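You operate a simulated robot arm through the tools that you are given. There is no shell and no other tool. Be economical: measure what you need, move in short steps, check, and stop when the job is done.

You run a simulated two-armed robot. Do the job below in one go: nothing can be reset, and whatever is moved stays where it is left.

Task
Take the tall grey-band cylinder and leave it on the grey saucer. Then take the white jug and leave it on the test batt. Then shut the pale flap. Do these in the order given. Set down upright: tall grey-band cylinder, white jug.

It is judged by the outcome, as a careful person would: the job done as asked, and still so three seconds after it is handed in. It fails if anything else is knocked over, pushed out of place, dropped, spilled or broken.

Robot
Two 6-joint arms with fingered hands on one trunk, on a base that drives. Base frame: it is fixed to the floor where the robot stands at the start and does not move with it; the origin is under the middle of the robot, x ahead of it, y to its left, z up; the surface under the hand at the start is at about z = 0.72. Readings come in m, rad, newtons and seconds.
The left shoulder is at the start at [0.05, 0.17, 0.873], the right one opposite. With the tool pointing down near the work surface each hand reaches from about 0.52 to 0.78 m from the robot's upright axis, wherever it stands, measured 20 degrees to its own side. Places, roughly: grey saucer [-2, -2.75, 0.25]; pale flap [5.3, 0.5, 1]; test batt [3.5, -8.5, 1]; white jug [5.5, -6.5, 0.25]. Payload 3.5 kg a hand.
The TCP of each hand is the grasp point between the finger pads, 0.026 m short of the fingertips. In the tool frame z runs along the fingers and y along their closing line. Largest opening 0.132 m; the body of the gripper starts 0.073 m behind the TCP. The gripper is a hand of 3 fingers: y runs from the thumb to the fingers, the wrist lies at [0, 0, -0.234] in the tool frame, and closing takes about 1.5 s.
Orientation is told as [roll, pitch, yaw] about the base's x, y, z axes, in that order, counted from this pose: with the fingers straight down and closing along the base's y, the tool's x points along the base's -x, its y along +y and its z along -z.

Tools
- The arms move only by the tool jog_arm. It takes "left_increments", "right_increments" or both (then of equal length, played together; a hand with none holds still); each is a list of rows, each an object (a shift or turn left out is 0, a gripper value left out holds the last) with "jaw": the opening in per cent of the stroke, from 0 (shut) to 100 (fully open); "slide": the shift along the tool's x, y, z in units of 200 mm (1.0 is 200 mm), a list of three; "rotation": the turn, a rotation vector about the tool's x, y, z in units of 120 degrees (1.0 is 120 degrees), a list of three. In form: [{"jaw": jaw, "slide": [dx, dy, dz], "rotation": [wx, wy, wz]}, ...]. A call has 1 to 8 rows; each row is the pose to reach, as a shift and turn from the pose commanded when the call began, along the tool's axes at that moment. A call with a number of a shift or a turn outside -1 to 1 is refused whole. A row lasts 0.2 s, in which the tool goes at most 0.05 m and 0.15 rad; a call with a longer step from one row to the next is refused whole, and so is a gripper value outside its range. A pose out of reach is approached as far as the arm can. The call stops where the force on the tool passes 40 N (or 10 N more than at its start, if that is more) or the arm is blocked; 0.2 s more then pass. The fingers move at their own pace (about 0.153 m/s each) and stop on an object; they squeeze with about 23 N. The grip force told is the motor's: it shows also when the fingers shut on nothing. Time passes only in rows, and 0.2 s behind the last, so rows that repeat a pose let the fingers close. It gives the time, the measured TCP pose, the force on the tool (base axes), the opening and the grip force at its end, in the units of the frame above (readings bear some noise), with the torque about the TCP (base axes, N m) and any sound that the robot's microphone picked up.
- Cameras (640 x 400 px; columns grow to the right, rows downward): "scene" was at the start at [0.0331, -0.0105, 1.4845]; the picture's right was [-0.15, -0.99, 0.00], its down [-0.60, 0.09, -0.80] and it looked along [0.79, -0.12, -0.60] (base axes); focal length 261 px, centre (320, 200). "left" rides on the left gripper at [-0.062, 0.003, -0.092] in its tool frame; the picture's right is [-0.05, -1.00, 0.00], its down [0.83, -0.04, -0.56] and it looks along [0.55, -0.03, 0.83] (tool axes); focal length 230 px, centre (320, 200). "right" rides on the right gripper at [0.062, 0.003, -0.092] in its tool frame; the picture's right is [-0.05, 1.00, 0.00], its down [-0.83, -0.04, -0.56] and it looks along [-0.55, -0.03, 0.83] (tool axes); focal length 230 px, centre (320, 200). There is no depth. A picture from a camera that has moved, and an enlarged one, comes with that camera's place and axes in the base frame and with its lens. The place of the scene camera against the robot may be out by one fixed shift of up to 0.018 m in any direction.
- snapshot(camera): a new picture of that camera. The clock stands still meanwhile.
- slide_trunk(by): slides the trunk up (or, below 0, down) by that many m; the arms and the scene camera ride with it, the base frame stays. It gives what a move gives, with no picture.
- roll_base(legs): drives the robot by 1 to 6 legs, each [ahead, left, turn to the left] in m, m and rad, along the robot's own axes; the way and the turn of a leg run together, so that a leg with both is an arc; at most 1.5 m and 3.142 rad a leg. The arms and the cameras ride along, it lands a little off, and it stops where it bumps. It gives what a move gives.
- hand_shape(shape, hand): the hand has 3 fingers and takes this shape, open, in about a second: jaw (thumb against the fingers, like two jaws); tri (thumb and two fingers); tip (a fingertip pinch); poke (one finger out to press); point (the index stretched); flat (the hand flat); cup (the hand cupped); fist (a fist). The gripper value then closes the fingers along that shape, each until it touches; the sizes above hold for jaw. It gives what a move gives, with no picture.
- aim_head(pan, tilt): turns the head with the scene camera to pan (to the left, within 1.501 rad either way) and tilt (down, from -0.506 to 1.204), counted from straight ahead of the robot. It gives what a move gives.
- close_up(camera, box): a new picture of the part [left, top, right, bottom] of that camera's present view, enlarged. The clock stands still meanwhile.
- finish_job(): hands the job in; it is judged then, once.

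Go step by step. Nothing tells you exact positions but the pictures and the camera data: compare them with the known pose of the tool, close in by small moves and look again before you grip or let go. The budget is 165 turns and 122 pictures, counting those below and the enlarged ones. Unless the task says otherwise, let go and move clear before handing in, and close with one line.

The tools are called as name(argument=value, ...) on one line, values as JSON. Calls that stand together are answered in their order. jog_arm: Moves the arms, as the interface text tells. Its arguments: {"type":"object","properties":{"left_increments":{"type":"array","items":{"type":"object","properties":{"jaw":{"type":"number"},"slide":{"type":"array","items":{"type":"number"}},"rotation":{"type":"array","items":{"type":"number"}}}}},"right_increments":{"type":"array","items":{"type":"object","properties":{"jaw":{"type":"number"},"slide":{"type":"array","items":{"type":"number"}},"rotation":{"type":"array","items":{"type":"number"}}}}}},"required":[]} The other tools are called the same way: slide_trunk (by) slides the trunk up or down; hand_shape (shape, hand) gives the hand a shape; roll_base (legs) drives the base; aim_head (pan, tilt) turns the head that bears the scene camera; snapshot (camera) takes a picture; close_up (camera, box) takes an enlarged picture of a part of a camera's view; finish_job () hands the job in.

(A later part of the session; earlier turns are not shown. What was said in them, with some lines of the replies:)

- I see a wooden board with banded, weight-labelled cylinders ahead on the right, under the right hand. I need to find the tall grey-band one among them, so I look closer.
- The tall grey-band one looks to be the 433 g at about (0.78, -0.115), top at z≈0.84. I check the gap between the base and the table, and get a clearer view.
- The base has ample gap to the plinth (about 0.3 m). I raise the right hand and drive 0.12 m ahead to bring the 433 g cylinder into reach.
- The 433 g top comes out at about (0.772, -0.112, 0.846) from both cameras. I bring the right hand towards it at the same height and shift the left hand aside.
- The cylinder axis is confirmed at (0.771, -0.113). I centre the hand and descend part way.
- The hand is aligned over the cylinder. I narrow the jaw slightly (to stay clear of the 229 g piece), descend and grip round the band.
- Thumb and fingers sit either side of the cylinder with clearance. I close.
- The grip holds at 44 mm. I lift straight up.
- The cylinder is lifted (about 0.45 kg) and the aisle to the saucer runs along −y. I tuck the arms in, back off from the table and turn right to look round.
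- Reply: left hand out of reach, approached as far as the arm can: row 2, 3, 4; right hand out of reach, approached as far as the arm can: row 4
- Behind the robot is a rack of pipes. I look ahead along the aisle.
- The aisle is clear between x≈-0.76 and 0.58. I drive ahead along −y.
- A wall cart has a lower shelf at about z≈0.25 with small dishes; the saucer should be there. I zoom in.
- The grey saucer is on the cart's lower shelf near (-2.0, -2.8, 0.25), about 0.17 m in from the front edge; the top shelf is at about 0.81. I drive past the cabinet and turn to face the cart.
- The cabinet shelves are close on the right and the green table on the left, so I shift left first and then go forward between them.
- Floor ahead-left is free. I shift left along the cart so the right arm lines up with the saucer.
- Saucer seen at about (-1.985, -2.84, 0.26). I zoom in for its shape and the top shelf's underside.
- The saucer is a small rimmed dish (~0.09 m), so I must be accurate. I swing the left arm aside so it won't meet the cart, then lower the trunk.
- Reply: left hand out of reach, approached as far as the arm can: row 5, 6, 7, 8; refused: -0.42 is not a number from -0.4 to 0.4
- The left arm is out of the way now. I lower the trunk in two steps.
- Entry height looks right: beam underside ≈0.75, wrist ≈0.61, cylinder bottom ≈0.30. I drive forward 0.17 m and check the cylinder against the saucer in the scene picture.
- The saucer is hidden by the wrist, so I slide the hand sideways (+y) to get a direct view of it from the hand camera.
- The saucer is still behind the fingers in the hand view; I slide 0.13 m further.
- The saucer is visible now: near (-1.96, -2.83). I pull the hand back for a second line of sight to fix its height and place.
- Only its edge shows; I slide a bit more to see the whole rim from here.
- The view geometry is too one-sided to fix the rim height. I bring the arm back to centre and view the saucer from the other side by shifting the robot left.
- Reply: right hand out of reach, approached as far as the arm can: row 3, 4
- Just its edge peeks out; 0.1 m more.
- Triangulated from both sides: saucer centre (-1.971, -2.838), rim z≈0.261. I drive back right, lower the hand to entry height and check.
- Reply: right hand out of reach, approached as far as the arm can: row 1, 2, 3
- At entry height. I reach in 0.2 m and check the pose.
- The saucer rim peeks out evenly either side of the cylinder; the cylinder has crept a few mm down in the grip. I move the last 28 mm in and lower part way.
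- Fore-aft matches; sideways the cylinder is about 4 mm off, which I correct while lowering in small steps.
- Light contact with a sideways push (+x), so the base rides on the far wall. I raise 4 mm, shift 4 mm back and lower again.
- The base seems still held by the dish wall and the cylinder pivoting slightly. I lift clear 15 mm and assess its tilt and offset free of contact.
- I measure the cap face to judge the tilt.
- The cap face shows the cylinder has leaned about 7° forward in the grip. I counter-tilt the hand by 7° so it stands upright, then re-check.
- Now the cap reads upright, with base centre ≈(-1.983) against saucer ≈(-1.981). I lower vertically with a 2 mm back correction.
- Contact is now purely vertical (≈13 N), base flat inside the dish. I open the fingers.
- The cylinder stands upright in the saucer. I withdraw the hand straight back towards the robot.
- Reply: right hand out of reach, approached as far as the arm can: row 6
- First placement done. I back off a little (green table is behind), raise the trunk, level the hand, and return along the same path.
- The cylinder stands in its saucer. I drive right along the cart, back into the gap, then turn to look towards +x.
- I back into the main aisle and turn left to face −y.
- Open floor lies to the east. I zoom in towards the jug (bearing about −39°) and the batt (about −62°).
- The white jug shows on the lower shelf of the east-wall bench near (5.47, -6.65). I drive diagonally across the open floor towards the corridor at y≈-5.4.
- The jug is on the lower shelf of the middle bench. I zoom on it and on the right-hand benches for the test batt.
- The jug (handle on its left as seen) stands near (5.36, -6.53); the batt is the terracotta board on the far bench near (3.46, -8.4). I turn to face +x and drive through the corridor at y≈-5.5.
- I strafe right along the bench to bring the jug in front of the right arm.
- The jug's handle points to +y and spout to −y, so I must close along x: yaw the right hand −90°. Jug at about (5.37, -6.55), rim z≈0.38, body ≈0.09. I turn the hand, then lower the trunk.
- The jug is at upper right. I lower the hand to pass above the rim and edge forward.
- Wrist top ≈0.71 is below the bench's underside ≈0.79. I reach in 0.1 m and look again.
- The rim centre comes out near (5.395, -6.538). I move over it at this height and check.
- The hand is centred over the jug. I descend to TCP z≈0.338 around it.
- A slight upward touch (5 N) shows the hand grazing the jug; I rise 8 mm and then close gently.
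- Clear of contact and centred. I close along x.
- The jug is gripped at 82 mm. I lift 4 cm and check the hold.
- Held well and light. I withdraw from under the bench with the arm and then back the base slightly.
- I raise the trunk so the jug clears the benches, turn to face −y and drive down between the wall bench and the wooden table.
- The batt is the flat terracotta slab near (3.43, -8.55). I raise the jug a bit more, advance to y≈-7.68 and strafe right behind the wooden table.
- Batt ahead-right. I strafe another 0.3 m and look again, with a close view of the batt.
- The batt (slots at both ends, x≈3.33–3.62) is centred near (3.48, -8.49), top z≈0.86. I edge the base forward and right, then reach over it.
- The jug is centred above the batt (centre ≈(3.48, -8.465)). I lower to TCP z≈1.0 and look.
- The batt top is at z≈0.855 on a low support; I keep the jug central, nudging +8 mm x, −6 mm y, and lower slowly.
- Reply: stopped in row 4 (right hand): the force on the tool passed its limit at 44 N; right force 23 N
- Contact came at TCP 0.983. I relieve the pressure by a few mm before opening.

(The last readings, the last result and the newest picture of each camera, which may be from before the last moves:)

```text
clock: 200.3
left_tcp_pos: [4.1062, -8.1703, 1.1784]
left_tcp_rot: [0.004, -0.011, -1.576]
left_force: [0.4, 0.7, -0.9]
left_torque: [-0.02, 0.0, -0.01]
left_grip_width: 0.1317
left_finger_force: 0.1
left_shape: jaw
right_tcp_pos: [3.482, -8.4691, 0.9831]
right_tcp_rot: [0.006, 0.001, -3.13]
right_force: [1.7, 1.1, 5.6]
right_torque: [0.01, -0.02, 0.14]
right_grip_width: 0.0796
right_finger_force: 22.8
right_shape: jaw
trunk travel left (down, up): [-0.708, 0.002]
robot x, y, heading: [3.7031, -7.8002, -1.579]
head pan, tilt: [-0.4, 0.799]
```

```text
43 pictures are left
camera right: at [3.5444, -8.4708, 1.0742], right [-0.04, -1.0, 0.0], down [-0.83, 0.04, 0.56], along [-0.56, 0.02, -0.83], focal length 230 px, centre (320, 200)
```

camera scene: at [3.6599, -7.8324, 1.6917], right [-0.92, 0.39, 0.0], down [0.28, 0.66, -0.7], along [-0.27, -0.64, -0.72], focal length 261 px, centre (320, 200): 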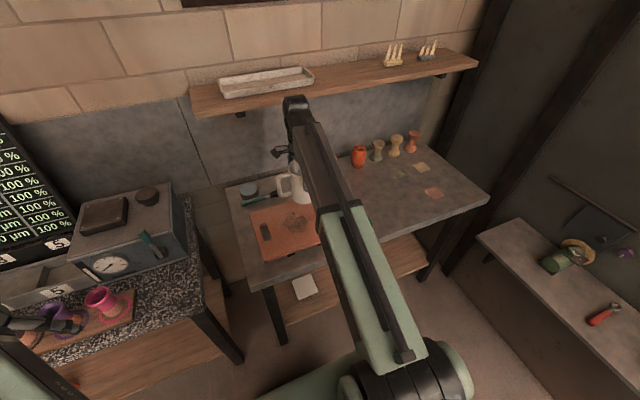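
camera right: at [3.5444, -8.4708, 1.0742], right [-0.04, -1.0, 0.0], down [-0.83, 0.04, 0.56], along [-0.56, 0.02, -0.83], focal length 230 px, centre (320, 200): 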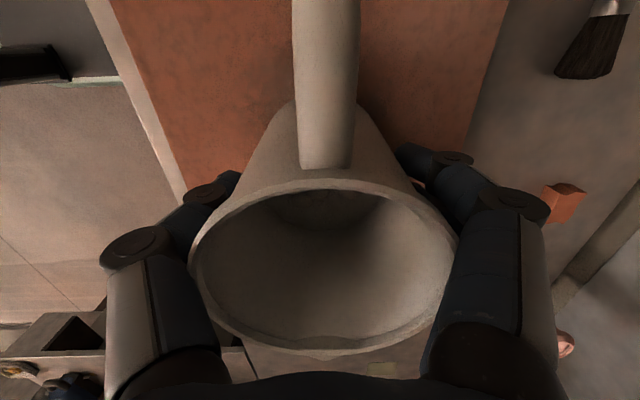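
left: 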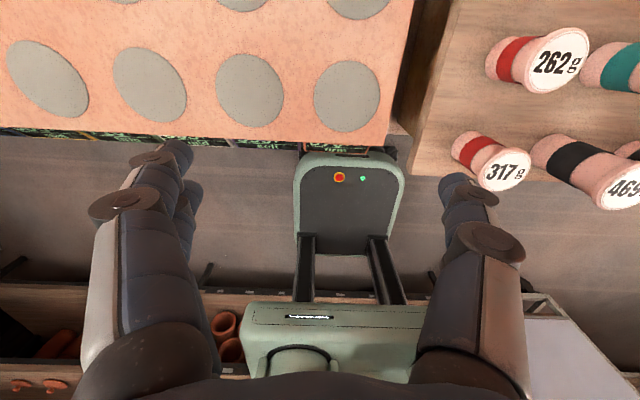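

The jug has just slid up ~8 mm in the grip and rests upright on the batt with light contact. I open.

jog_arm(right_increments=[{"jaw": 65}, {"jaw": 75}, {"jaw": 85}, {"jaw": 100}, {"jaw": 100}])

snapshot(camera="right")

close_up(camera="scene", box=[220, 130, 380, 270])

```text
clock: 201.5
left_tcp_pos: [4.1045, -8.1703, 1.1785]
left_tcp_rot: [0.004, -0.01, -1.575]
left_force: [-0.6, 0.8, -0.7]
left_torque: [0.01, 0.03, -0.03]
left_grip_width: 0.1317
left_finger_force: 0.1
left_shape: jaw
right_tcp_pos: [3.4816, -8.4689, 0.9834]
right_tcp_rot: [0.006, 0.0, -3.128]
right_force: [1.3, 0.9, 0.6]
right_torque: [-0.04, -0.02, 0.01]
right_grip_width: 0.1317
right_finger_force: 0.0
right_shape: jaw
trunk travel left (down, up): [-0.708, 0.002]
robot x, y, heading: [3.707, -7.7976, -1.578]
head pan, tilt: [-0.4, 0.799]
```

```text
42 pictures are left
camera right: at [3.5439, -8.4711, 1.0748], right [-0.04, -1.0, 0.01], down [-0.83, 0.04, 0.56], along [-0.56, 0.02, -0.83], focal length 230 px, centre (320, 200)
```

right: 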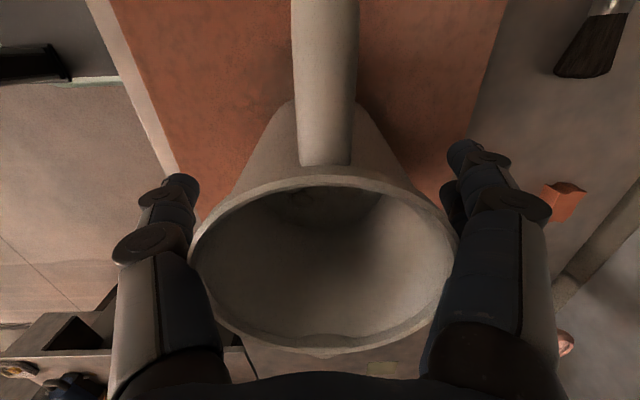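

```text
2.86 times, centred on (300, 200) of scene
camera zoom: at [3.66, -7.8312, 1.6917], right [-0.92, 0.39, 0.0], down [0.28, 0.66, -0.7], along [-0.27, -0.64, -0.72], focal length 747 px, centre (377, 200)
```

zoom: 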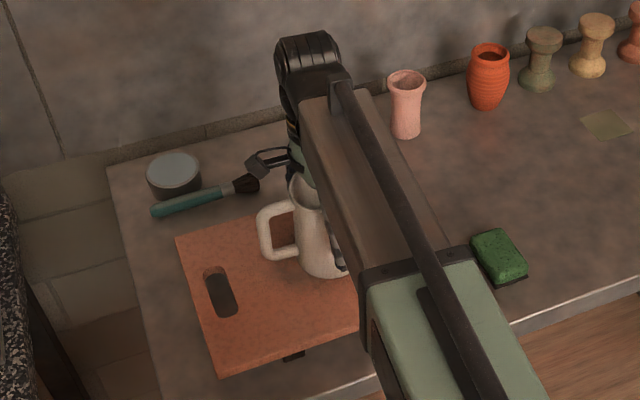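

Released and standing. I rise straight up slowly.

jog_arm(right_increments=[{"slide": [0, 0, -0.05]}, {"slide": [0, 0, -0.12]}, {"slide": [0, 0, -0.22]}])

snapshot(camera="right")

```text
clock: 202.3
left_tcp_pos: [4.1053, -8.1687, 1.1778]
left_tcp_rot: [0.003, -0.011, -1.574]
left_force: [-0.1, -0.2, 0.2]
left_torque: [-0.04, 0.0, -0.01]
left_grip_width: 0.1317
left_finger_force: 0.0
left_shape: jaw
right_tcp_pos: [3.4817, -8.4712, 1.0282]
right_tcp_rot: [0.005, 0.0, -3.129]
right_force: [-0.5, 0.0, -0.1]
right_torque: [-0.02, 0.0, -0.01]
right_grip_width: 0.132
right_finger_force: 0.1
right_shape: jaw
trunk travel left (down, up): [-0.708, 0.002]
robot x, y, heading: [3.6997, -7.7987, -1.576]
head pan, tilt: [-0.4, 0.799]
```

```text
40 pictures are left
camera right: at [3.5445, -8.4719, 1.1191], right [-0.04, -1.0, 0.01], down [-0.83, 0.04, 0.56], along [-0.56, 0.02, -0.83], focal length 230 px, centre (320, 200)
```

right: 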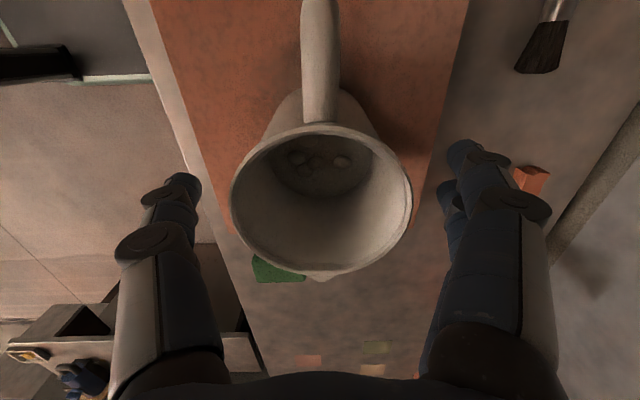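

Clear of the rim, the jug stands centrally on the batt. I rise further and withdraw.

jog_arm(right_increments=[{"slide": [0, 0, -0.2]}, {"slide": [0, 0, -0.4]}, {"slide": [0, -0.2, -0.42]}, {"slide": [0, -0.4, -0.42]}, {"slide": [0, -0.6, -0.42]}, {"slide": [0, -0.8, -0.42]}])

roll_base(legs=[[-0.05, 0.1, 0]])

close_up(camera="scene", box=[220, 100, 480, 280])

```text
clock: 203.7
left_tcp_pos: [4.1049, -8.1693, 1.1786]
left_tcp_rot: [0.004, -0.011, -1.575]
left_force: [0.6, 0.7, -0.2]
left_torque: [0.0, 0.02, 0.0]
left_grip_width: 0.1323
left_finger_force: 0.1
left_shape: jaw
right_tcp_pos: [3.4828, -8.3113, 1.112]
right_tcp_rot: [0.006, 0.0, -3.128]
right_force: [0.2, 0.9, 0.2]
right_torque: [0.0, 0.01, 0.0]
right_grip_width: 0.1321
right_finger_force: 0.1
right_shape: jaw
trunk travel left (down, up): [-0.708, 0.002]
robot x, y, heading: [3.7051, -7.7977, -1.576]
head pan, tilt: [-0.4, 0.799]
```

```text
clock: 204.9
left_tcp_pos: [4.2067, -8.1212, 1.1781]
left_tcp_rot: [0.001, -0.011, -1.576]
left_force: [0.9, 0.3, 0.2]
left_torque: [-0.02, 0.06, 0.03]
left_grip_width: 0.132
left_finger_force: 0.1
left_shape: jaw
right_tcp_pos: [3.5826, -8.2606, 1.1119]
right_tcp_rot: [0.006, -0.003, -3.131]
right_force: [0.0, 0.6, -0.1]
right_torque: [-0.01, 0.03, 0.01]
right_grip_width: 0.132
right_finger_force: 0.1
right_shape: jaw
trunk travel left (down, up): [-0.708, 0.002]
robot x, y, heading: [3.8024, -7.7485, -1.581]
head pan, tilt: [-0.4, 0.799]
```

```text
2.22 times, centred on (350, 190) of scene
camera zoom: at [3.7617, -7.7804, 1.6918], right [-0.92, 0.4, 0.0], down [0.28, 0.66, -0.7], along [-0.28, -0.64, -0.72], focal length 581 px, centre (253, 222)
```

zoom: 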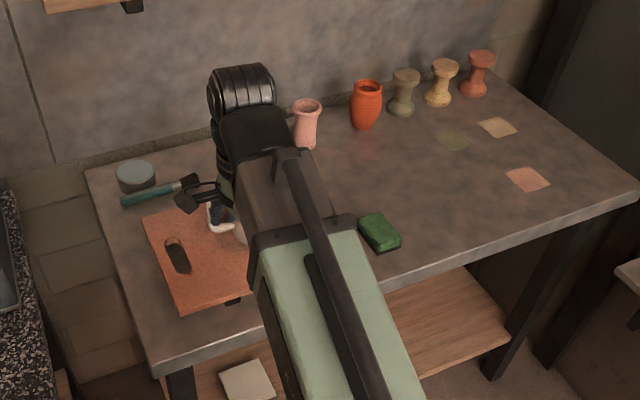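

The jug is left on the batt. Now to the pale flap near (5.3, 0.5, 1): I go back the same way to the corridor at y≈-5.5, then turn north.

roll_base(legs=[[0, 0.8, 0], [-1.2, 0, 0], [-1.1, 0.0, 0], [0, 0, 1.571]])

aim_head(pan=1.2, tilt=0.3)

snapshot(camera="scene")

```text
clock: 223.9
left_tcp_pos: [5.0416, -5.0692, 1.1795]
left_tcp_rot: [0.004, -0.01, -0.037]
left_force: [0.0, -0.3, 0.8]
left_torque: [-0.01, 0.0, -0.01]
left_grip_width: 0.1318
left_finger_force: 0.0
left_shape: jaw
right_tcp_pos: [5.1625, -5.697, 1.1114]
right_tcp_rot: [0.006, 0.001, -1.592]
right_force: [-0.4, 0.4, -0.2]
right_torque: [-0.02, -0.05, 0.0]
right_grip_width: 0.1319
right_finger_force: 0.0
right_shape: jaw
trunk travel left (down, up): [-0.708, 0.002]
robot x, y, heading: [4.656, -5.4559, -0.04]
head pan, tilt: [-0.4, 0.799]
```

```text
clock: 225.6
left_tcp_pos: [5.0409, -5.0701, 1.1788]
left_tcp_rot: [0.004, -0.011, -0.04]
left_force: [0.0, -0.7, -0.2]
left_torque: [0.0, 0.01, 0.03]
left_grip_width: 0.1317
left_finger_force: 0.1
left_shape: jaw
right_tcp_pos: [5.161, -5.697, 1.1109]
right_tcp_rot: [0.003, 0.0, -1.594]
right_force: [-0.1, -0.8, -0.4]
right_torque: [-0.02, 0.0, 0.0]
right_grip_width: 0.1319
right_finger_force: 0.0
right_shape: jaw
trunk travel left (down, up): [-0.708, 0.002]
robot x, y, heading: [4.6567, -5.4572, -0.038]
head pan, tilt: [1.201, 0.3]
```

```text
38 pictures are left
camera scene: at [4.641, -5.3681, 1.7361], right [0.92, -0.4, 0.0], down [-0.12, -0.27, -0.96], along [0.38, 0.88, -0.3], focal length 261 px, centre (320, 200)
```

scene: 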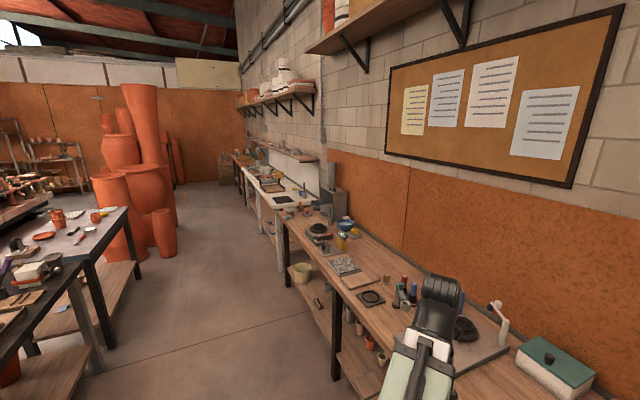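

The way north between the pots and the wall benches is clear. I zoom on the far bench where the flap should be.

close_up(camera="scene", box=[200, 100, 340, 240])

```text
2.86 times, centred on (270, 170) of scene
camera zoom: at [4.641, -5.3681, 1.7361], right [0.92, -0.4, 0.0], down [-0.12, -0.27, -0.96], along [0.38, 0.88, -0.3], focal length 747 px, centre (463, 286)
```

zoom: 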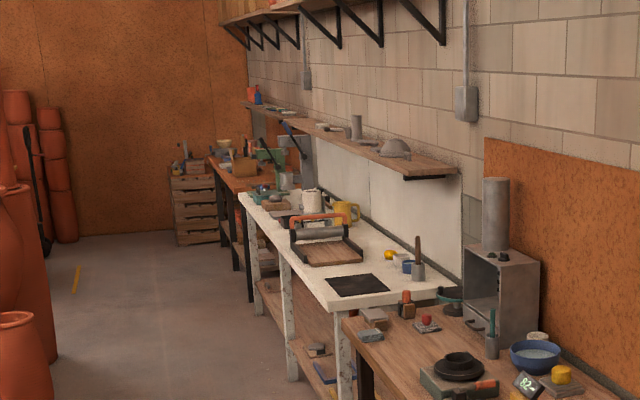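

The far bench holds it. I turn to face north and drive up the corridor along x≈4.65.

roll_base(legs=[[0, 0, 1.61], [1.5, 0, 0], [1.5, 0, 0], [1.2, 0, 0]])

aim_head(pan=-0.6, tilt=0.4)

snapshot(camera="scene")

```text
clock: 249.5
left_tcp_pos: [4.2417, -0.9232, 1.1779]
left_tcp_rot: [0.004, -0.01, 1.565]
left_force: [0.0, 0.1, -0.6]
left_torque: [-0.03, 0.0, 0.01]
left_grip_width: 0.1319
left_finger_force: 0.1
left_shape: jaw
right_tcp_pos: [4.8662, -0.7815, 1.1116]
right_tcp_rot: [0.004, 0.0, 0.012]
right_force: [0.0, 0.0, 1.4]
right_torque: [0.01, 0.0, 0.03]
right_grip_width: 0.132
right_finger_force: 0.0
right_shape: jaw
trunk travel left (down, up): [-0.708, 0.002]
robot x, y, heading: [4.645, -1.2926, 1.569]
head pan, tilt: [1.201, 0.3]
```

```text
clock: 251.3
left_tcp_pos: [4.2417, -0.923, 1.1786]
left_tcp_rot: [0.003, -0.01, 1.566]
left_force: [-0.2, -0.8, 0.0]
left_torque: [0.01, 0.02, -0.03]
left_grip_width: 0.1319
left_finger_force: 0.0
left_shape: jaw
right_tcp_pos: [4.8653, -0.7813, 1.1122]
right_tcp_rot: [0.005, 0.0, 0.012]
right_force: [0.0, 0.0, 0.0]
right_torque: [0.05, 0.04, -0.03]
right_grip_width: 0.1319
right_finger_force: 0.0
right_shape: jaw
trunk travel left (down, up): [-0.708, 0.002]
robot x, y, heading: [4.6421, -1.2926, 1.573]
head pan, tilt: [-0.6, 0.4]
```

```text
36 pictures are left
camera scene: at [4.6827, -1.2555, 1.7269], right [0.82, -0.57, 0.0], down [-0.22, -0.32, -0.92], along [0.52, 0.76, -0.39], focal length 261 px, centre (320, 200)
```

scene: 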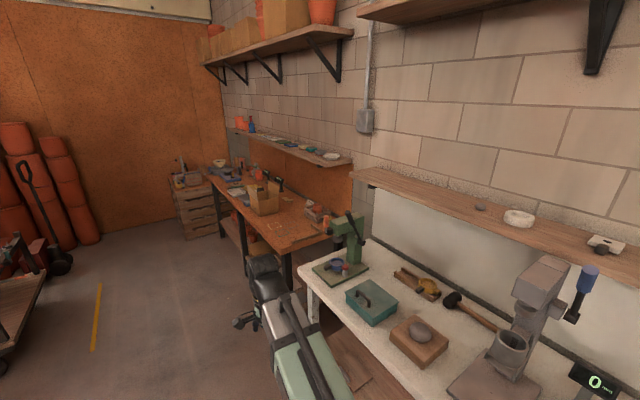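

An open box stands at the spot. I zoom in on it.

close_up(camera="scene", box=[210, 140, 350, 250])

```text
3.64 times, centred on (280, 195) of scene
camera zoom: at [4.6827, -1.2555, 1.7269], right [0.82, -0.57, 0.0], down [-0.22, -0.32, -0.92], along [0.52, 0.76, -0.39], focal length 951 px, centre (466, 218)
```

zoom: 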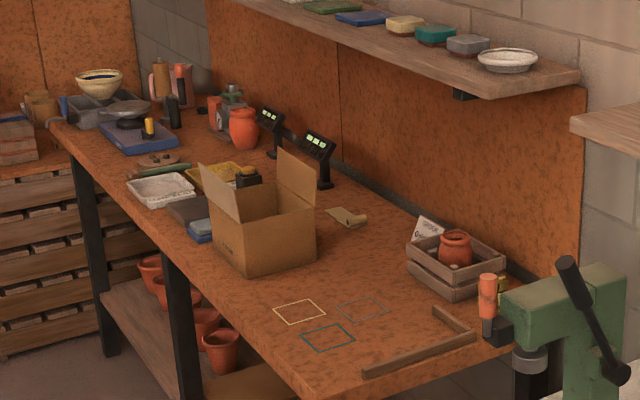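

It's a cardboard box with two raised flaps near (5.36, 0.48). I drive up beside it, keeping well back, and turn to face it.

roll_base(legs=[[1.0, 0.1, 0], [0.7, 0.2, 0], [0, 0, -1.57]])

aim_head(pan=0.1, tilt=0.6)

snapshot(camera="scene")

```text
clock: 263.8
left_tcp_pos: [4.7438, 0.7971, 1.1783]
left_tcp_rot: [0.004, -0.011, -0.016]
left_force: [-0.1, 0.0, -0.6]
left_torque: [0.02, 0.01, 0.02]
left_grip_width: 0.1317
left_finger_force: 0.0
left_shape: jaw
right_tcp_pos: [4.8785, 0.1721, 1.111]
right_tcp_rot: [0.005, 0.0, -1.569]
right_force: [-0.5, -0.4, -0.3]
right_torque: [-0.02, -0.03, 0.02]
right_grip_width: 0.1316
right_finger_force: 0.1
right_shape: jaw
trunk travel left (down, up): [-0.708, 0.002]
robot x, y, heading: [4.3674, 0.3991, -0.017]
head pan, tilt: [-0.6, 0.4]
```

```text
clock: 264.9
left_tcp_pos: [4.7435, 0.7978, 1.1783]
left_tcp_rot: [0.003, -0.012, -0.017]
left_force: [-0.6, 0.0, -1.5]
left_torque: [0.01, 0.0, 0.01]
left_grip_width: 0.1319
left_finger_force: 0.1
left_shape: jaw
right_tcp_pos: [4.879, 0.1735, 1.1117]
right_tcp_rot: [0.006, 0.0, -1.571]
right_force: [0.1, 0.5, 0.9]
right_torque: [0.0, -0.04, 0.0]
right_grip_width: 0.1317
right_finger_force: 0.0
right_shape: jaw
trunk travel left (down, up): [-0.708, 0.002]
robot x, y, heading: [4.3685, 0.4002, -0.016]
head pan, tilt: [0.099, 0.6]
```

```text
34 pictures are left
camera scene: at [4.4034, 0.4106, 1.7086], right [0.08, -1.0, 0.0], down [-0.56, -0.05, -0.83], along [0.82, 0.07, -0.56], focal length 261 px, centre (320, 200)
```

scene: 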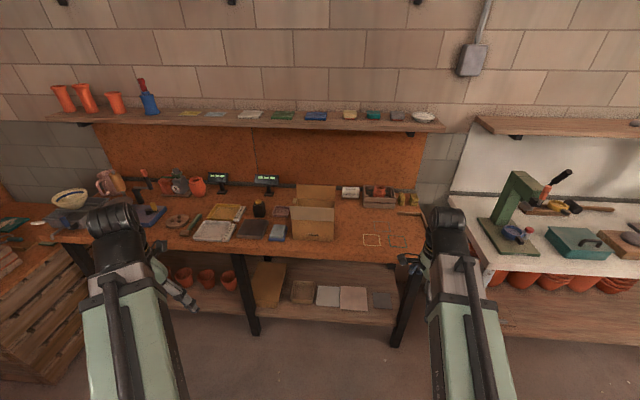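

close_up(camera="scene", box=[265, 165, 365, 255])

```text
4.44 times, centred on (315, 210) of scene
camera zoom: at [4.4034, 0.4106, 1.7086], right [0.08, -1.0, 0.0], down [-0.56, -0.05, -0.83], along [0.82, 0.07, -0.56], focal length 1162 px, centre (342, 156)
```

zoom: 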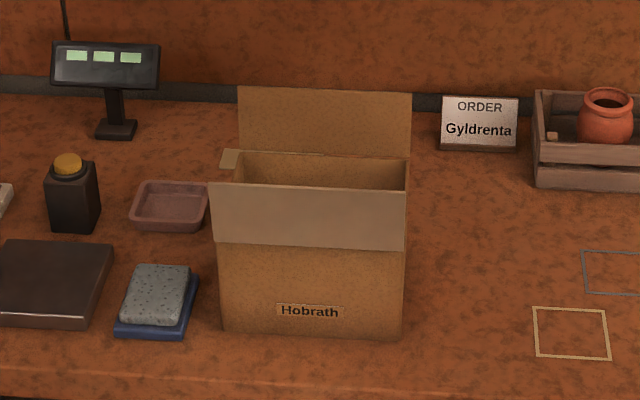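

The near flap is distinctly pale, hinged on the box's near top edge (≈(5.29, 0.52, 0.98)) and standing up leaning towards me. I'll use the closed left hand to push it over and down; first I drive into reach.

jog_arm(left_increments=[{"jaw": 0}, {"jaw": 0}, {"jaw": 0}, {"jaw": 0}, {"jaw": 0}])

roll_base(legs=[[0, -0.1, 0.016], [0.26, 0, 0]])

slide_trunk(by=-0.1)

aim_head(pan=0.3, tilt=0.8)

snapshot(camera="scene")

```text
clock: 266.1
left_tcp_pos: [4.743, 0.7969, 1.1791]
left_tcp_rot: [0.002, -0.011, -0.014]
left_force: [-0.2, -0.6, -0.5]
left_torque: [-0.04, 0.02, 0.01]
left_grip_width: 0.0
left_finger_force: 23.0
left_shape: jaw
right_tcp_pos: [4.8785, 0.1715, 1.1112]
right_tcp_rot: [0.006, 0.0, -1.568]
right_force: [0.2, -0.4, -0.3]
right_torque: [0.02, 0.0, -0.02]
right_grip_width: 0.132
right_finger_force: 0.1
right_shape: jaw
trunk travel left (down, up): [-0.708, 0.002]
robot x, y, heading: [4.3687, 0.401, -0.013]
head pan, tilt: [0.099, 0.6]
```

```text
clock: 268.7
left_tcp_pos: [4.9978, 0.6998, 1.1803]
left_tcp_rot: [0.003, -0.008, -0.004]
left_force: [-0.3, 0.8, -0.2]
left_torque: [0.0, 0.05, -0.01]
left_grip_width: 0.0001
left_finger_force: 23.0
left_shape: jaw
right_tcp_pos: [5.1413, 0.0776, 1.1108]
right_tcp_rot: [0.002, 0.0, -1.556]
right_force: [0.2, -0.3, -1.1]
right_torque: [0.04, 0.0, 0.03]
right_grip_width: 0.1317
right_finger_force: 0.0
right_shape: jaw
trunk travel left (down, up): [-0.708, 0.002]
robot x, y, heading: [4.6233, 0.3006, -0.002]
head pan, tilt: [0.099, 0.6]
```

```text
clock: 270.0
left_tcp_pos: [4.9974, 0.7018, 1.0783]
left_tcp_rot: [0.003, -0.01, -0.004]
left_force: [-0.3, 0.8, 0.2]
left_torque: [0.02, -0.03, -0.01]
left_grip_width: 0.0
left_finger_force: 23.5
left_shape: jaw
right_tcp_pos: [5.1405, 0.0772, 1.0118]
right_tcp_rot: [0.006, 0.0, -1.556]
right_force: [-0.9, 0.1, -1.0]
right_torque: [0.05, 0.01, -0.02]
right_grip_width: 0.1318
right_finger_force: 0.0
right_shape: jaw
trunk travel left (down, up): [-0.608, 0.102]
robot x, y, heading: [4.6254, 0.2994, -0.002]
head pan, tilt: [0.099, 0.6]
```

```text
clock: 270.8
left_tcp_pos: [4.9971, 0.7016, 1.0778]
left_tcp_rot: [0.004, -0.011, -0.004]
left_force: [0.0, -0.2, 0.2]
left_torque: [0.01, 0.01, 0.0]
left_grip_width: 0.0
left_finger_force: 23.2
left_shape: jaw
right_tcp_pos: [5.1396, 0.0778, 1.0113]
right_tcp_rot: [0.006, 0.0, -1.558]
right_force: [-0.6, -1.3, 1.0]
right_torque: [0.02, -0.01, 0.0]
right_grip_width: 0.1318
right_finger_force: 0.1
right_shape: jaw
trunk travel left (down, up): [-0.608, 0.102]
robot x, y, heading: [4.6273, 0.299, -0.007]
head pan, tilt: [0.3, 0.799]
```

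```text
32 pictures are left
camera scene: at [4.6512, 0.3258, 1.5918], right [0.29, -0.96, 0.0], down [-0.69, -0.21, -0.7], along [0.67, 0.2, -0.72], focal length 261 px, centre (320, 200)
```

scene: 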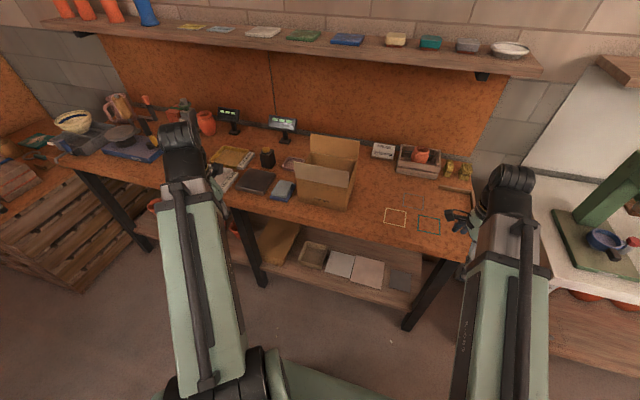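

close_up(camera="scene", box=[265, 120, 385, 220])

```text
4.00 times, centred on (325, 170) of scene
camera zoom: at [4.6512, 0.3258, 1.5918], right [0.29, -0.96, 0.0], down [-0.69, -0.21, -0.7], along [0.67, 0.2, -0.72], focal length 1046 px, centre (300, 320)
```

zoom: 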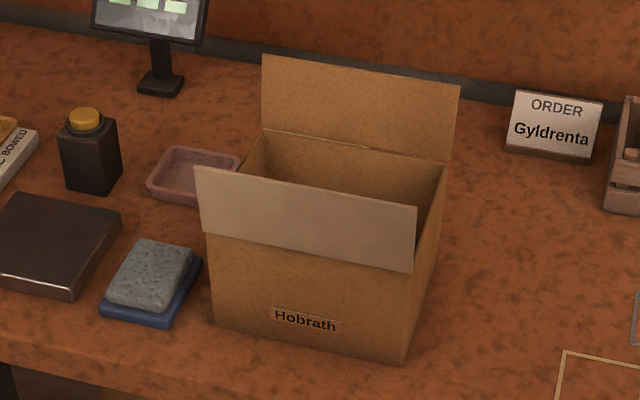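

The pale flap stands nearly vertical on the near edge: hinge ≈(5.28, 0.51, 0.985), top ≈1.055. I bring the closed left hand in front of it.

jog_arm(left_increments=[{"slide": [0, -0.24, 0]}, {"slide": [0, -0.48, 0]}, {"slide": [0, -0.72, 0]}, {"slide": [-0.15, -0.9, 0.03]}, {"slide": [-0.38, -0.95, 0.06]}, {"slide": [-0.6, -0.95, 0.065]}, {"slide": [-0.75, -0.95, 0.065]}])

close_up(camera="scene", box=[245, 100, 405, 220])

```text
clock: 272.4
left_tcp_pos: [5.1473, 0.5088, 1.0654]
left_tcp_rot: [0.002, -0.009, -0.003]
left_force: [0.5, -1.2, 0.3]
left_torque: [0.01, 0.02, -0.03]
left_grip_width: 0.0
left_finger_force: 22.4
left_shape: jaw
left hand out of reach, approached as far as the arm can: row 1, 2, 3, 4
right_tcp_pos: [5.1404, 0.0788, 1.0113]
right_tcp_rot: [0.006, 0.0, -1.555]
right_force: [0.2, 0.6, 0.3]
right_torque: [0.02, 0.01, 0.0]
right_grip_width: 0.1318
right_finger_force: 0.1
right_shape: jaw
trunk travel left (down, up): [-0.608, 0.102]
robot x, y, heading: [4.6273, 0.2956, 0.001]
head pan, tilt: [0.3, 0.799]
```

```text
3.33 times, centred on (325, 160) of scene
camera zoom: at [4.6514, 0.3258, 1.5917], right [0.29, -0.96, 0.0], down [-0.69, -0.21, -0.7], along [0.67, 0.2, -0.72], focal length 871 px, centre (303, 333)
```

zoom: 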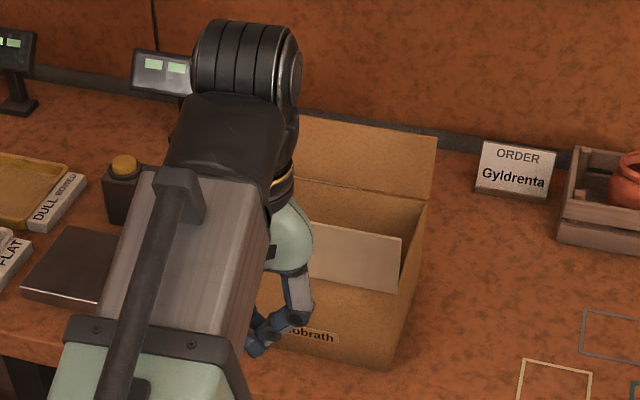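

The fingertips are in front of the flap. I push gently forward in steps.

jog_arm(left_increments=[{"slide": [-0.15, 0, 0]}, {"slide": [-0.3, 0, 0]}, {"slide": [-0.42, 0, 0]}, {"slide": [-0.5, 0, 0]}])

close_up(camera="scene", box=[245, 100, 405, 220])

```text
clock: 273.4
left_tcp_pos: [5.2465, 0.5099, 1.0656]
left_tcp_rot: [0.004, -0.008, -0.003]
left_force: [0.3, 0.4, -0.5]
left_torque: [-0.01, -0.01, 0.01]
left_grip_width: 0.0001
left_finger_force: 22.1
left_shape: jaw
right_tcp_pos: [5.1397, 0.0784, 1.0117]
right_tcp_rot: [0.005, 0.001, -1.557]
right_force: [0.0, 0.0, -0.4]
right_torque: [0.02, 0.03, -0.02]
right_grip_width: 0.1318
right_finger_force: 0.1
right_shape: jaw
trunk travel left (down, up): [-0.608, 0.102]
robot x, y, heading: [4.6251, 0.2989, -0.005]
head pan, tilt: [0.3, 0.799]
```

```text
3.33 times, centred on (325, 160) of scene
camera zoom: at [4.6514, 0.3258, 1.5917], right [0.29, -0.96, 0.0], down [-0.69, -0.21, -0.7], along [0.67, 0.2, -0.72], focal length 871 px, centre (303, 333)
```

zoom: 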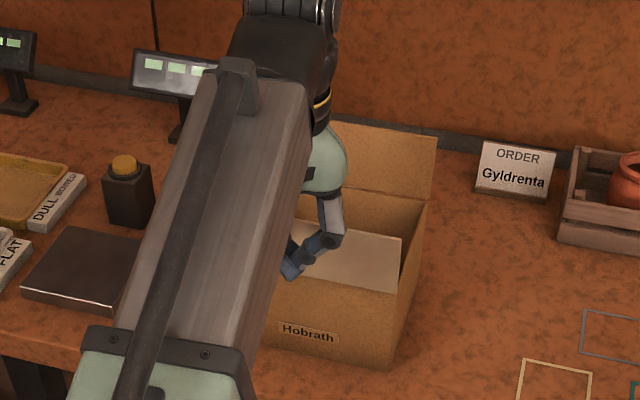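

No contact yet; I continue forward.

jog_arm(left_increments=[{"slide": [-0.1, 0, 0]}, {"slide": [-0.2, 0, 0]}, {"slide": [-0.3, 0, 0]}])

close_up(camera="scene", box=[245, 100, 405, 220])

```text
clock: 274.2
left_tcp_pos: [5.3065, 0.5101, 1.0673]
left_tcp_rot: [0.003, -0.01, -0.004]
left_force: [-0.8, -0.5, 0.3]
left_torque: [0.03, -0.01, -0.01]
left_grip_width: 0.0
left_finger_force: 23.3
left_shape: jaw
right_tcp_pos: [5.1392, 0.0774, 1.0111]
right_tcp_rot: [0.007, 0.0, -1.555]
right_force: [-0.7, 0.2, 1.0]
right_torque: [0.02, 0.0, -0.01]
right_grip_width: 0.1319
right_finger_force: 0.1
right_shape: jaw
trunk travel left (down, up): [-0.608, 0.102]
robot x, y, heading: [4.6262, 0.3002, 0.003]
head pan, tilt: [0.3, 0.799]
```

```text
3.33 times, centred on (325, 160) of scene
camera zoom: at [4.6515, 0.3258, 1.5917], right [0.29, -0.96, 0.0], down [-0.69, -0.21, -0.7], along [0.67, 0.2, -0.72], focal length 871 px, centre (303, 333)
```

zoom: 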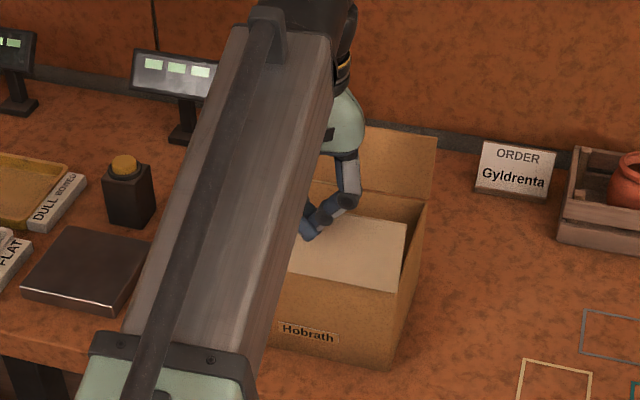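

The flap is rotating inward. I follow its arc: forward and progressively down.

jog_arm(left_increments=[{"slide": [-0.1, 0, 0.01]}, {"slide": [-0.2, 0, 0.04]}, {"slide": [-0.28, 0, 0.1]}])

close_up(camera="scene", box=[245, 100, 405, 220])

```text
clock: 275.0
left_tcp_pos: [5.3584, 0.5086, 1.0465]
left_tcp_rot: [0.004, -0.014, -0.003]
left_force: [0.3, -0.1, -0.1]
left_torque: [0.03, -0.01, 0.02]
left_grip_width: 0.0002
left_finger_force: 22.7
left_shape: jaw
left hand out of reach, approached as far as the arm can: row 3
right_tcp_pos: [5.1402, 0.0788, 1.0109]
right_tcp_rot: [0.005, -0.001, -1.557]
right_force: [0.5, -1.0, -0.5]
right_torque: [0.0, 0.02, 0.0]
right_grip_width: 0.1319
right_finger_force: 0.1
right_shape: jaw
trunk travel left (down, up): [-0.608, 0.102]
robot x, y, heading: [4.6261, 0.298, -0.002]
head pan, tilt: [0.3, 0.799]
```

```text
3.33 times, centred on (325, 160) of scene
camera zoom: at [4.6513, 0.3258, 1.5918], right [0.29, -0.96, 0.0], down [-0.69, -0.21, -0.7], along [0.67, 0.2, -0.72], focal length 871 px, centre (303, 333)
```

zoom: 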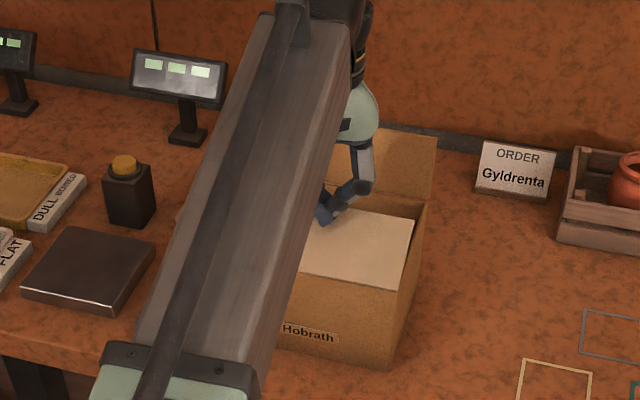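

The flap is past 45°. I press down on it.

jog_arm(left_increments=[{"slide": [0, 0, 0.06]}, {"slide": [0, 0, 0.12]}, {"slide": [0, 0, 0.17]}])

close_up(camera="scene", box=[245, 100, 405, 220])

```text
clock: 275.8
left_tcp_pos: [5.3585, 0.5078, 1.0137]
left_tcp_rot: [0.003, -0.01, -0.003]
left_force: [0.2, -0.2, -0.2]
left_torque: [-0.01, 0.03, -0.03]
left_grip_width: 0.0
left_finger_force: 23.4
left_shape: jaw
right_tcp_pos: [5.1395, 0.0778, 1.0119]
right_tcp_rot: [0.004, -0.001, -1.556]
right_force: [0.7, 1.4, -0.7]
right_torque: [-0.02, 0.0, -0.02]
right_grip_width: 0.1319
right_finger_force: 0.0
right_shape: jaw
trunk travel left (down, up): [-0.608, 0.102]
robot x, y, heading: [4.6303, 0.2998, -0.007]
head pan, tilt: [0.3, 0.799]
```

```text
3.33 times, centred on (325, 160) of scene
camera zoom: at [4.6513, 0.3258, 1.5917], right [0.29, -0.96, 0.0], down [-0.69, -0.21, -0.7], along [0.67, 0.2, -0.72], focal length 871 px, centre (303, 333)
```

zoom: 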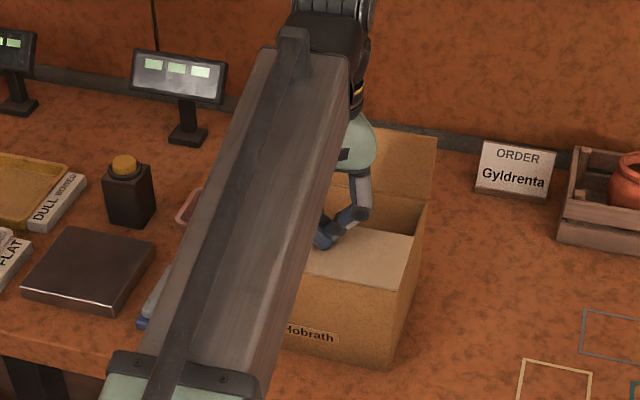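

The flap looks almost flat. I press a few mm more until I feel resistance.

jog_arm(left_increments=[{"slide": [0, 0, 0.025]}, {"slide": [0, 0, 0.05]}])

close_up(camera="scene", box=[265, 120, 385, 220])

```text
clock: 276.4
left_tcp_pos: [5.3585, 0.5082, 1.007]
left_tcp_rot: [0.005, -0.013, -0.005]
left_force: [0.6, 0.6, 16.8]
left_torque: [0.01, 0.11, 0.0]
left_grip_width: 0.0001
left_finger_force: 23.2
left_shape: jaw
right_tcp_pos: [5.1401, 0.0776, 1.0124]
right_tcp_rot: [0.004, 0.0, -1.557]
right_force: [0.1, 0.4, -0.3]
right_torque: [0.0, 0.02, -0.01]
right_grip_width: 0.1317
right_finger_force: 0.0
right_shape: jaw
trunk travel left (down, up): [-0.608, 0.102]
robot x, y, heading: [4.6281, 0.3016, -0.006]
head pan, tilt: [0.3, 0.799]
```

```text
4.00 times, centred on (325, 170) of scene
camera zoom: at [4.6499, 0.3254, 1.5922], right [0.29, -0.96, 0.0], down [-0.69, -0.21, -0.7], along [0.67, 0.2, -0.72], focal length 1046 px, centre (300, 320)
```

zoom: 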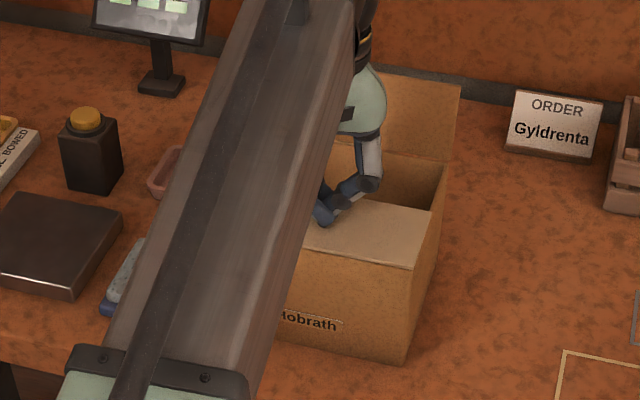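

The flap is at its stop (17 N). I lift off and look whether it stays shut.

jog_arm(left_increments=[{"slide": [0, 0, -0.1]}, {"slide": [0, 0, -0.3]}, {"slide": [0, 0, -0.5]}, {"slide": [0.2, 0, -0.6]}, {"slide": [0.4, 0, -0.6]}, {"slide": [0.6, 0, -0.6]}, {"slide": [0.7, 0.2, -0.6]}, {"slide": [0.7, 0.4, -0.6]}])

close_up(camera="scene", box=[265, 120, 385, 220])

```text
clock: 278.2
left_tcp_pos: [5.2154, 0.593, 1.121]
left_tcp_rot: [0.003, -0.011, -0.005]
left_force: [0.4, 0.5, 0.0]
left_torque: [0.0, 0.02, 0.01]
left_grip_width: 0.0
left_finger_force: 22.7
left_shape: jaw
left hand out of reach, approached as far as the arm can: row 2, 3
right_tcp_pos: [5.1397, 0.0775, 1.0115]
right_tcp_rot: [0.006, 0.0, -1.557]
right_force: [0.3, 0.3, -0.7]
right_torque: [-0.02, 0.0, 0.0]
right_grip_width: 0.1317
right_finger_force: 0.2
right_shape: jaw
trunk travel left (down, up): [-0.608, 0.102]
robot x, y, heading: [4.6256, 0.2992, -0.002]
head pan, tilt: [0.3, 0.799]
```

```text
4.00 times, centred on (325, 170) of scene
camera zoom: at [4.6513, 0.3261, 1.5917], right [0.29, -0.96, 0.0], down [-0.69, -0.21, -0.7], along [0.67, 0.2, -0.72], focal length 1046 px, centre (300, 320)
```

zoom: 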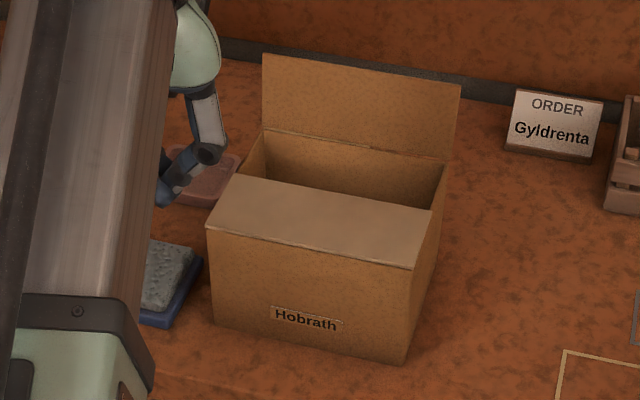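

The pale flap lies flat and the box has not moved. I back off and check once more.

roll_base(legs=[[-0.3, 0, 0]])

close_up(camera="scene", box=[250, 80, 410, 210])

```text
clock: 280.2
left_tcp_pos: [4.9209, 0.5976, 1.1205]
left_tcp_rot: [0.003, -0.01, 0.004]
left_force: [0.1, -0.8, 0.0]
left_torque: [0.0, -0.01, -0.01]
left_grip_width: 0.0002
left_finger_force: 22.2
left_shape: jaw
right_tcp_pos: [4.8502, 0.0828, 1.011]
right_tcp_rot: [0.006, 0.0, -1.547]
right_force: [-0.3, -0.5, -0.7]
right_torque: [0.02, -0.02, 0.04]
right_grip_width: 0.1318
right_finger_force: 0.0
right_shape: jaw
trunk travel left (down, up): [-0.608, 0.102]
robot x, y, heading: [4.3355, 0.2975, 0.011]
head pan, tilt: [0.3, 0.799]
```

```text
3.08 times, centred on (330, 145) of scene
camera zoom: at [4.3597, 0.3259, 1.5918], right [0.3, -0.95, 0.0], down [-0.68, -0.22, -0.7], along [0.67, 0.21, -0.72], focal length 804 px, centre (289, 369)
```

zoom: 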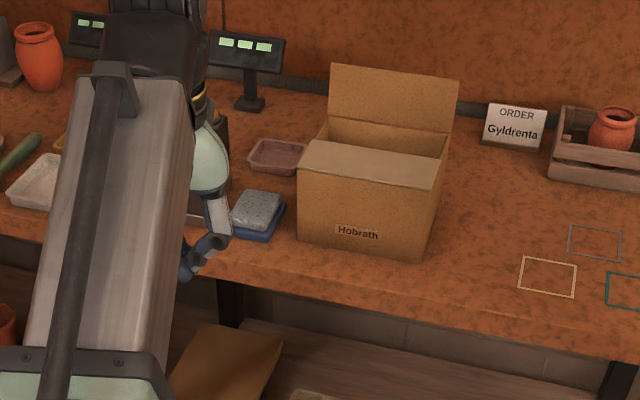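

The flap stays shut and both hands are clear, so I hand the job in.

finish_job()

```text
The job is handed in.
```

All three steps are done in order: the tall grey-band cylinder stands upright in the grey saucer, the white jug stands upright on the test batt, and the pale flap is shut.
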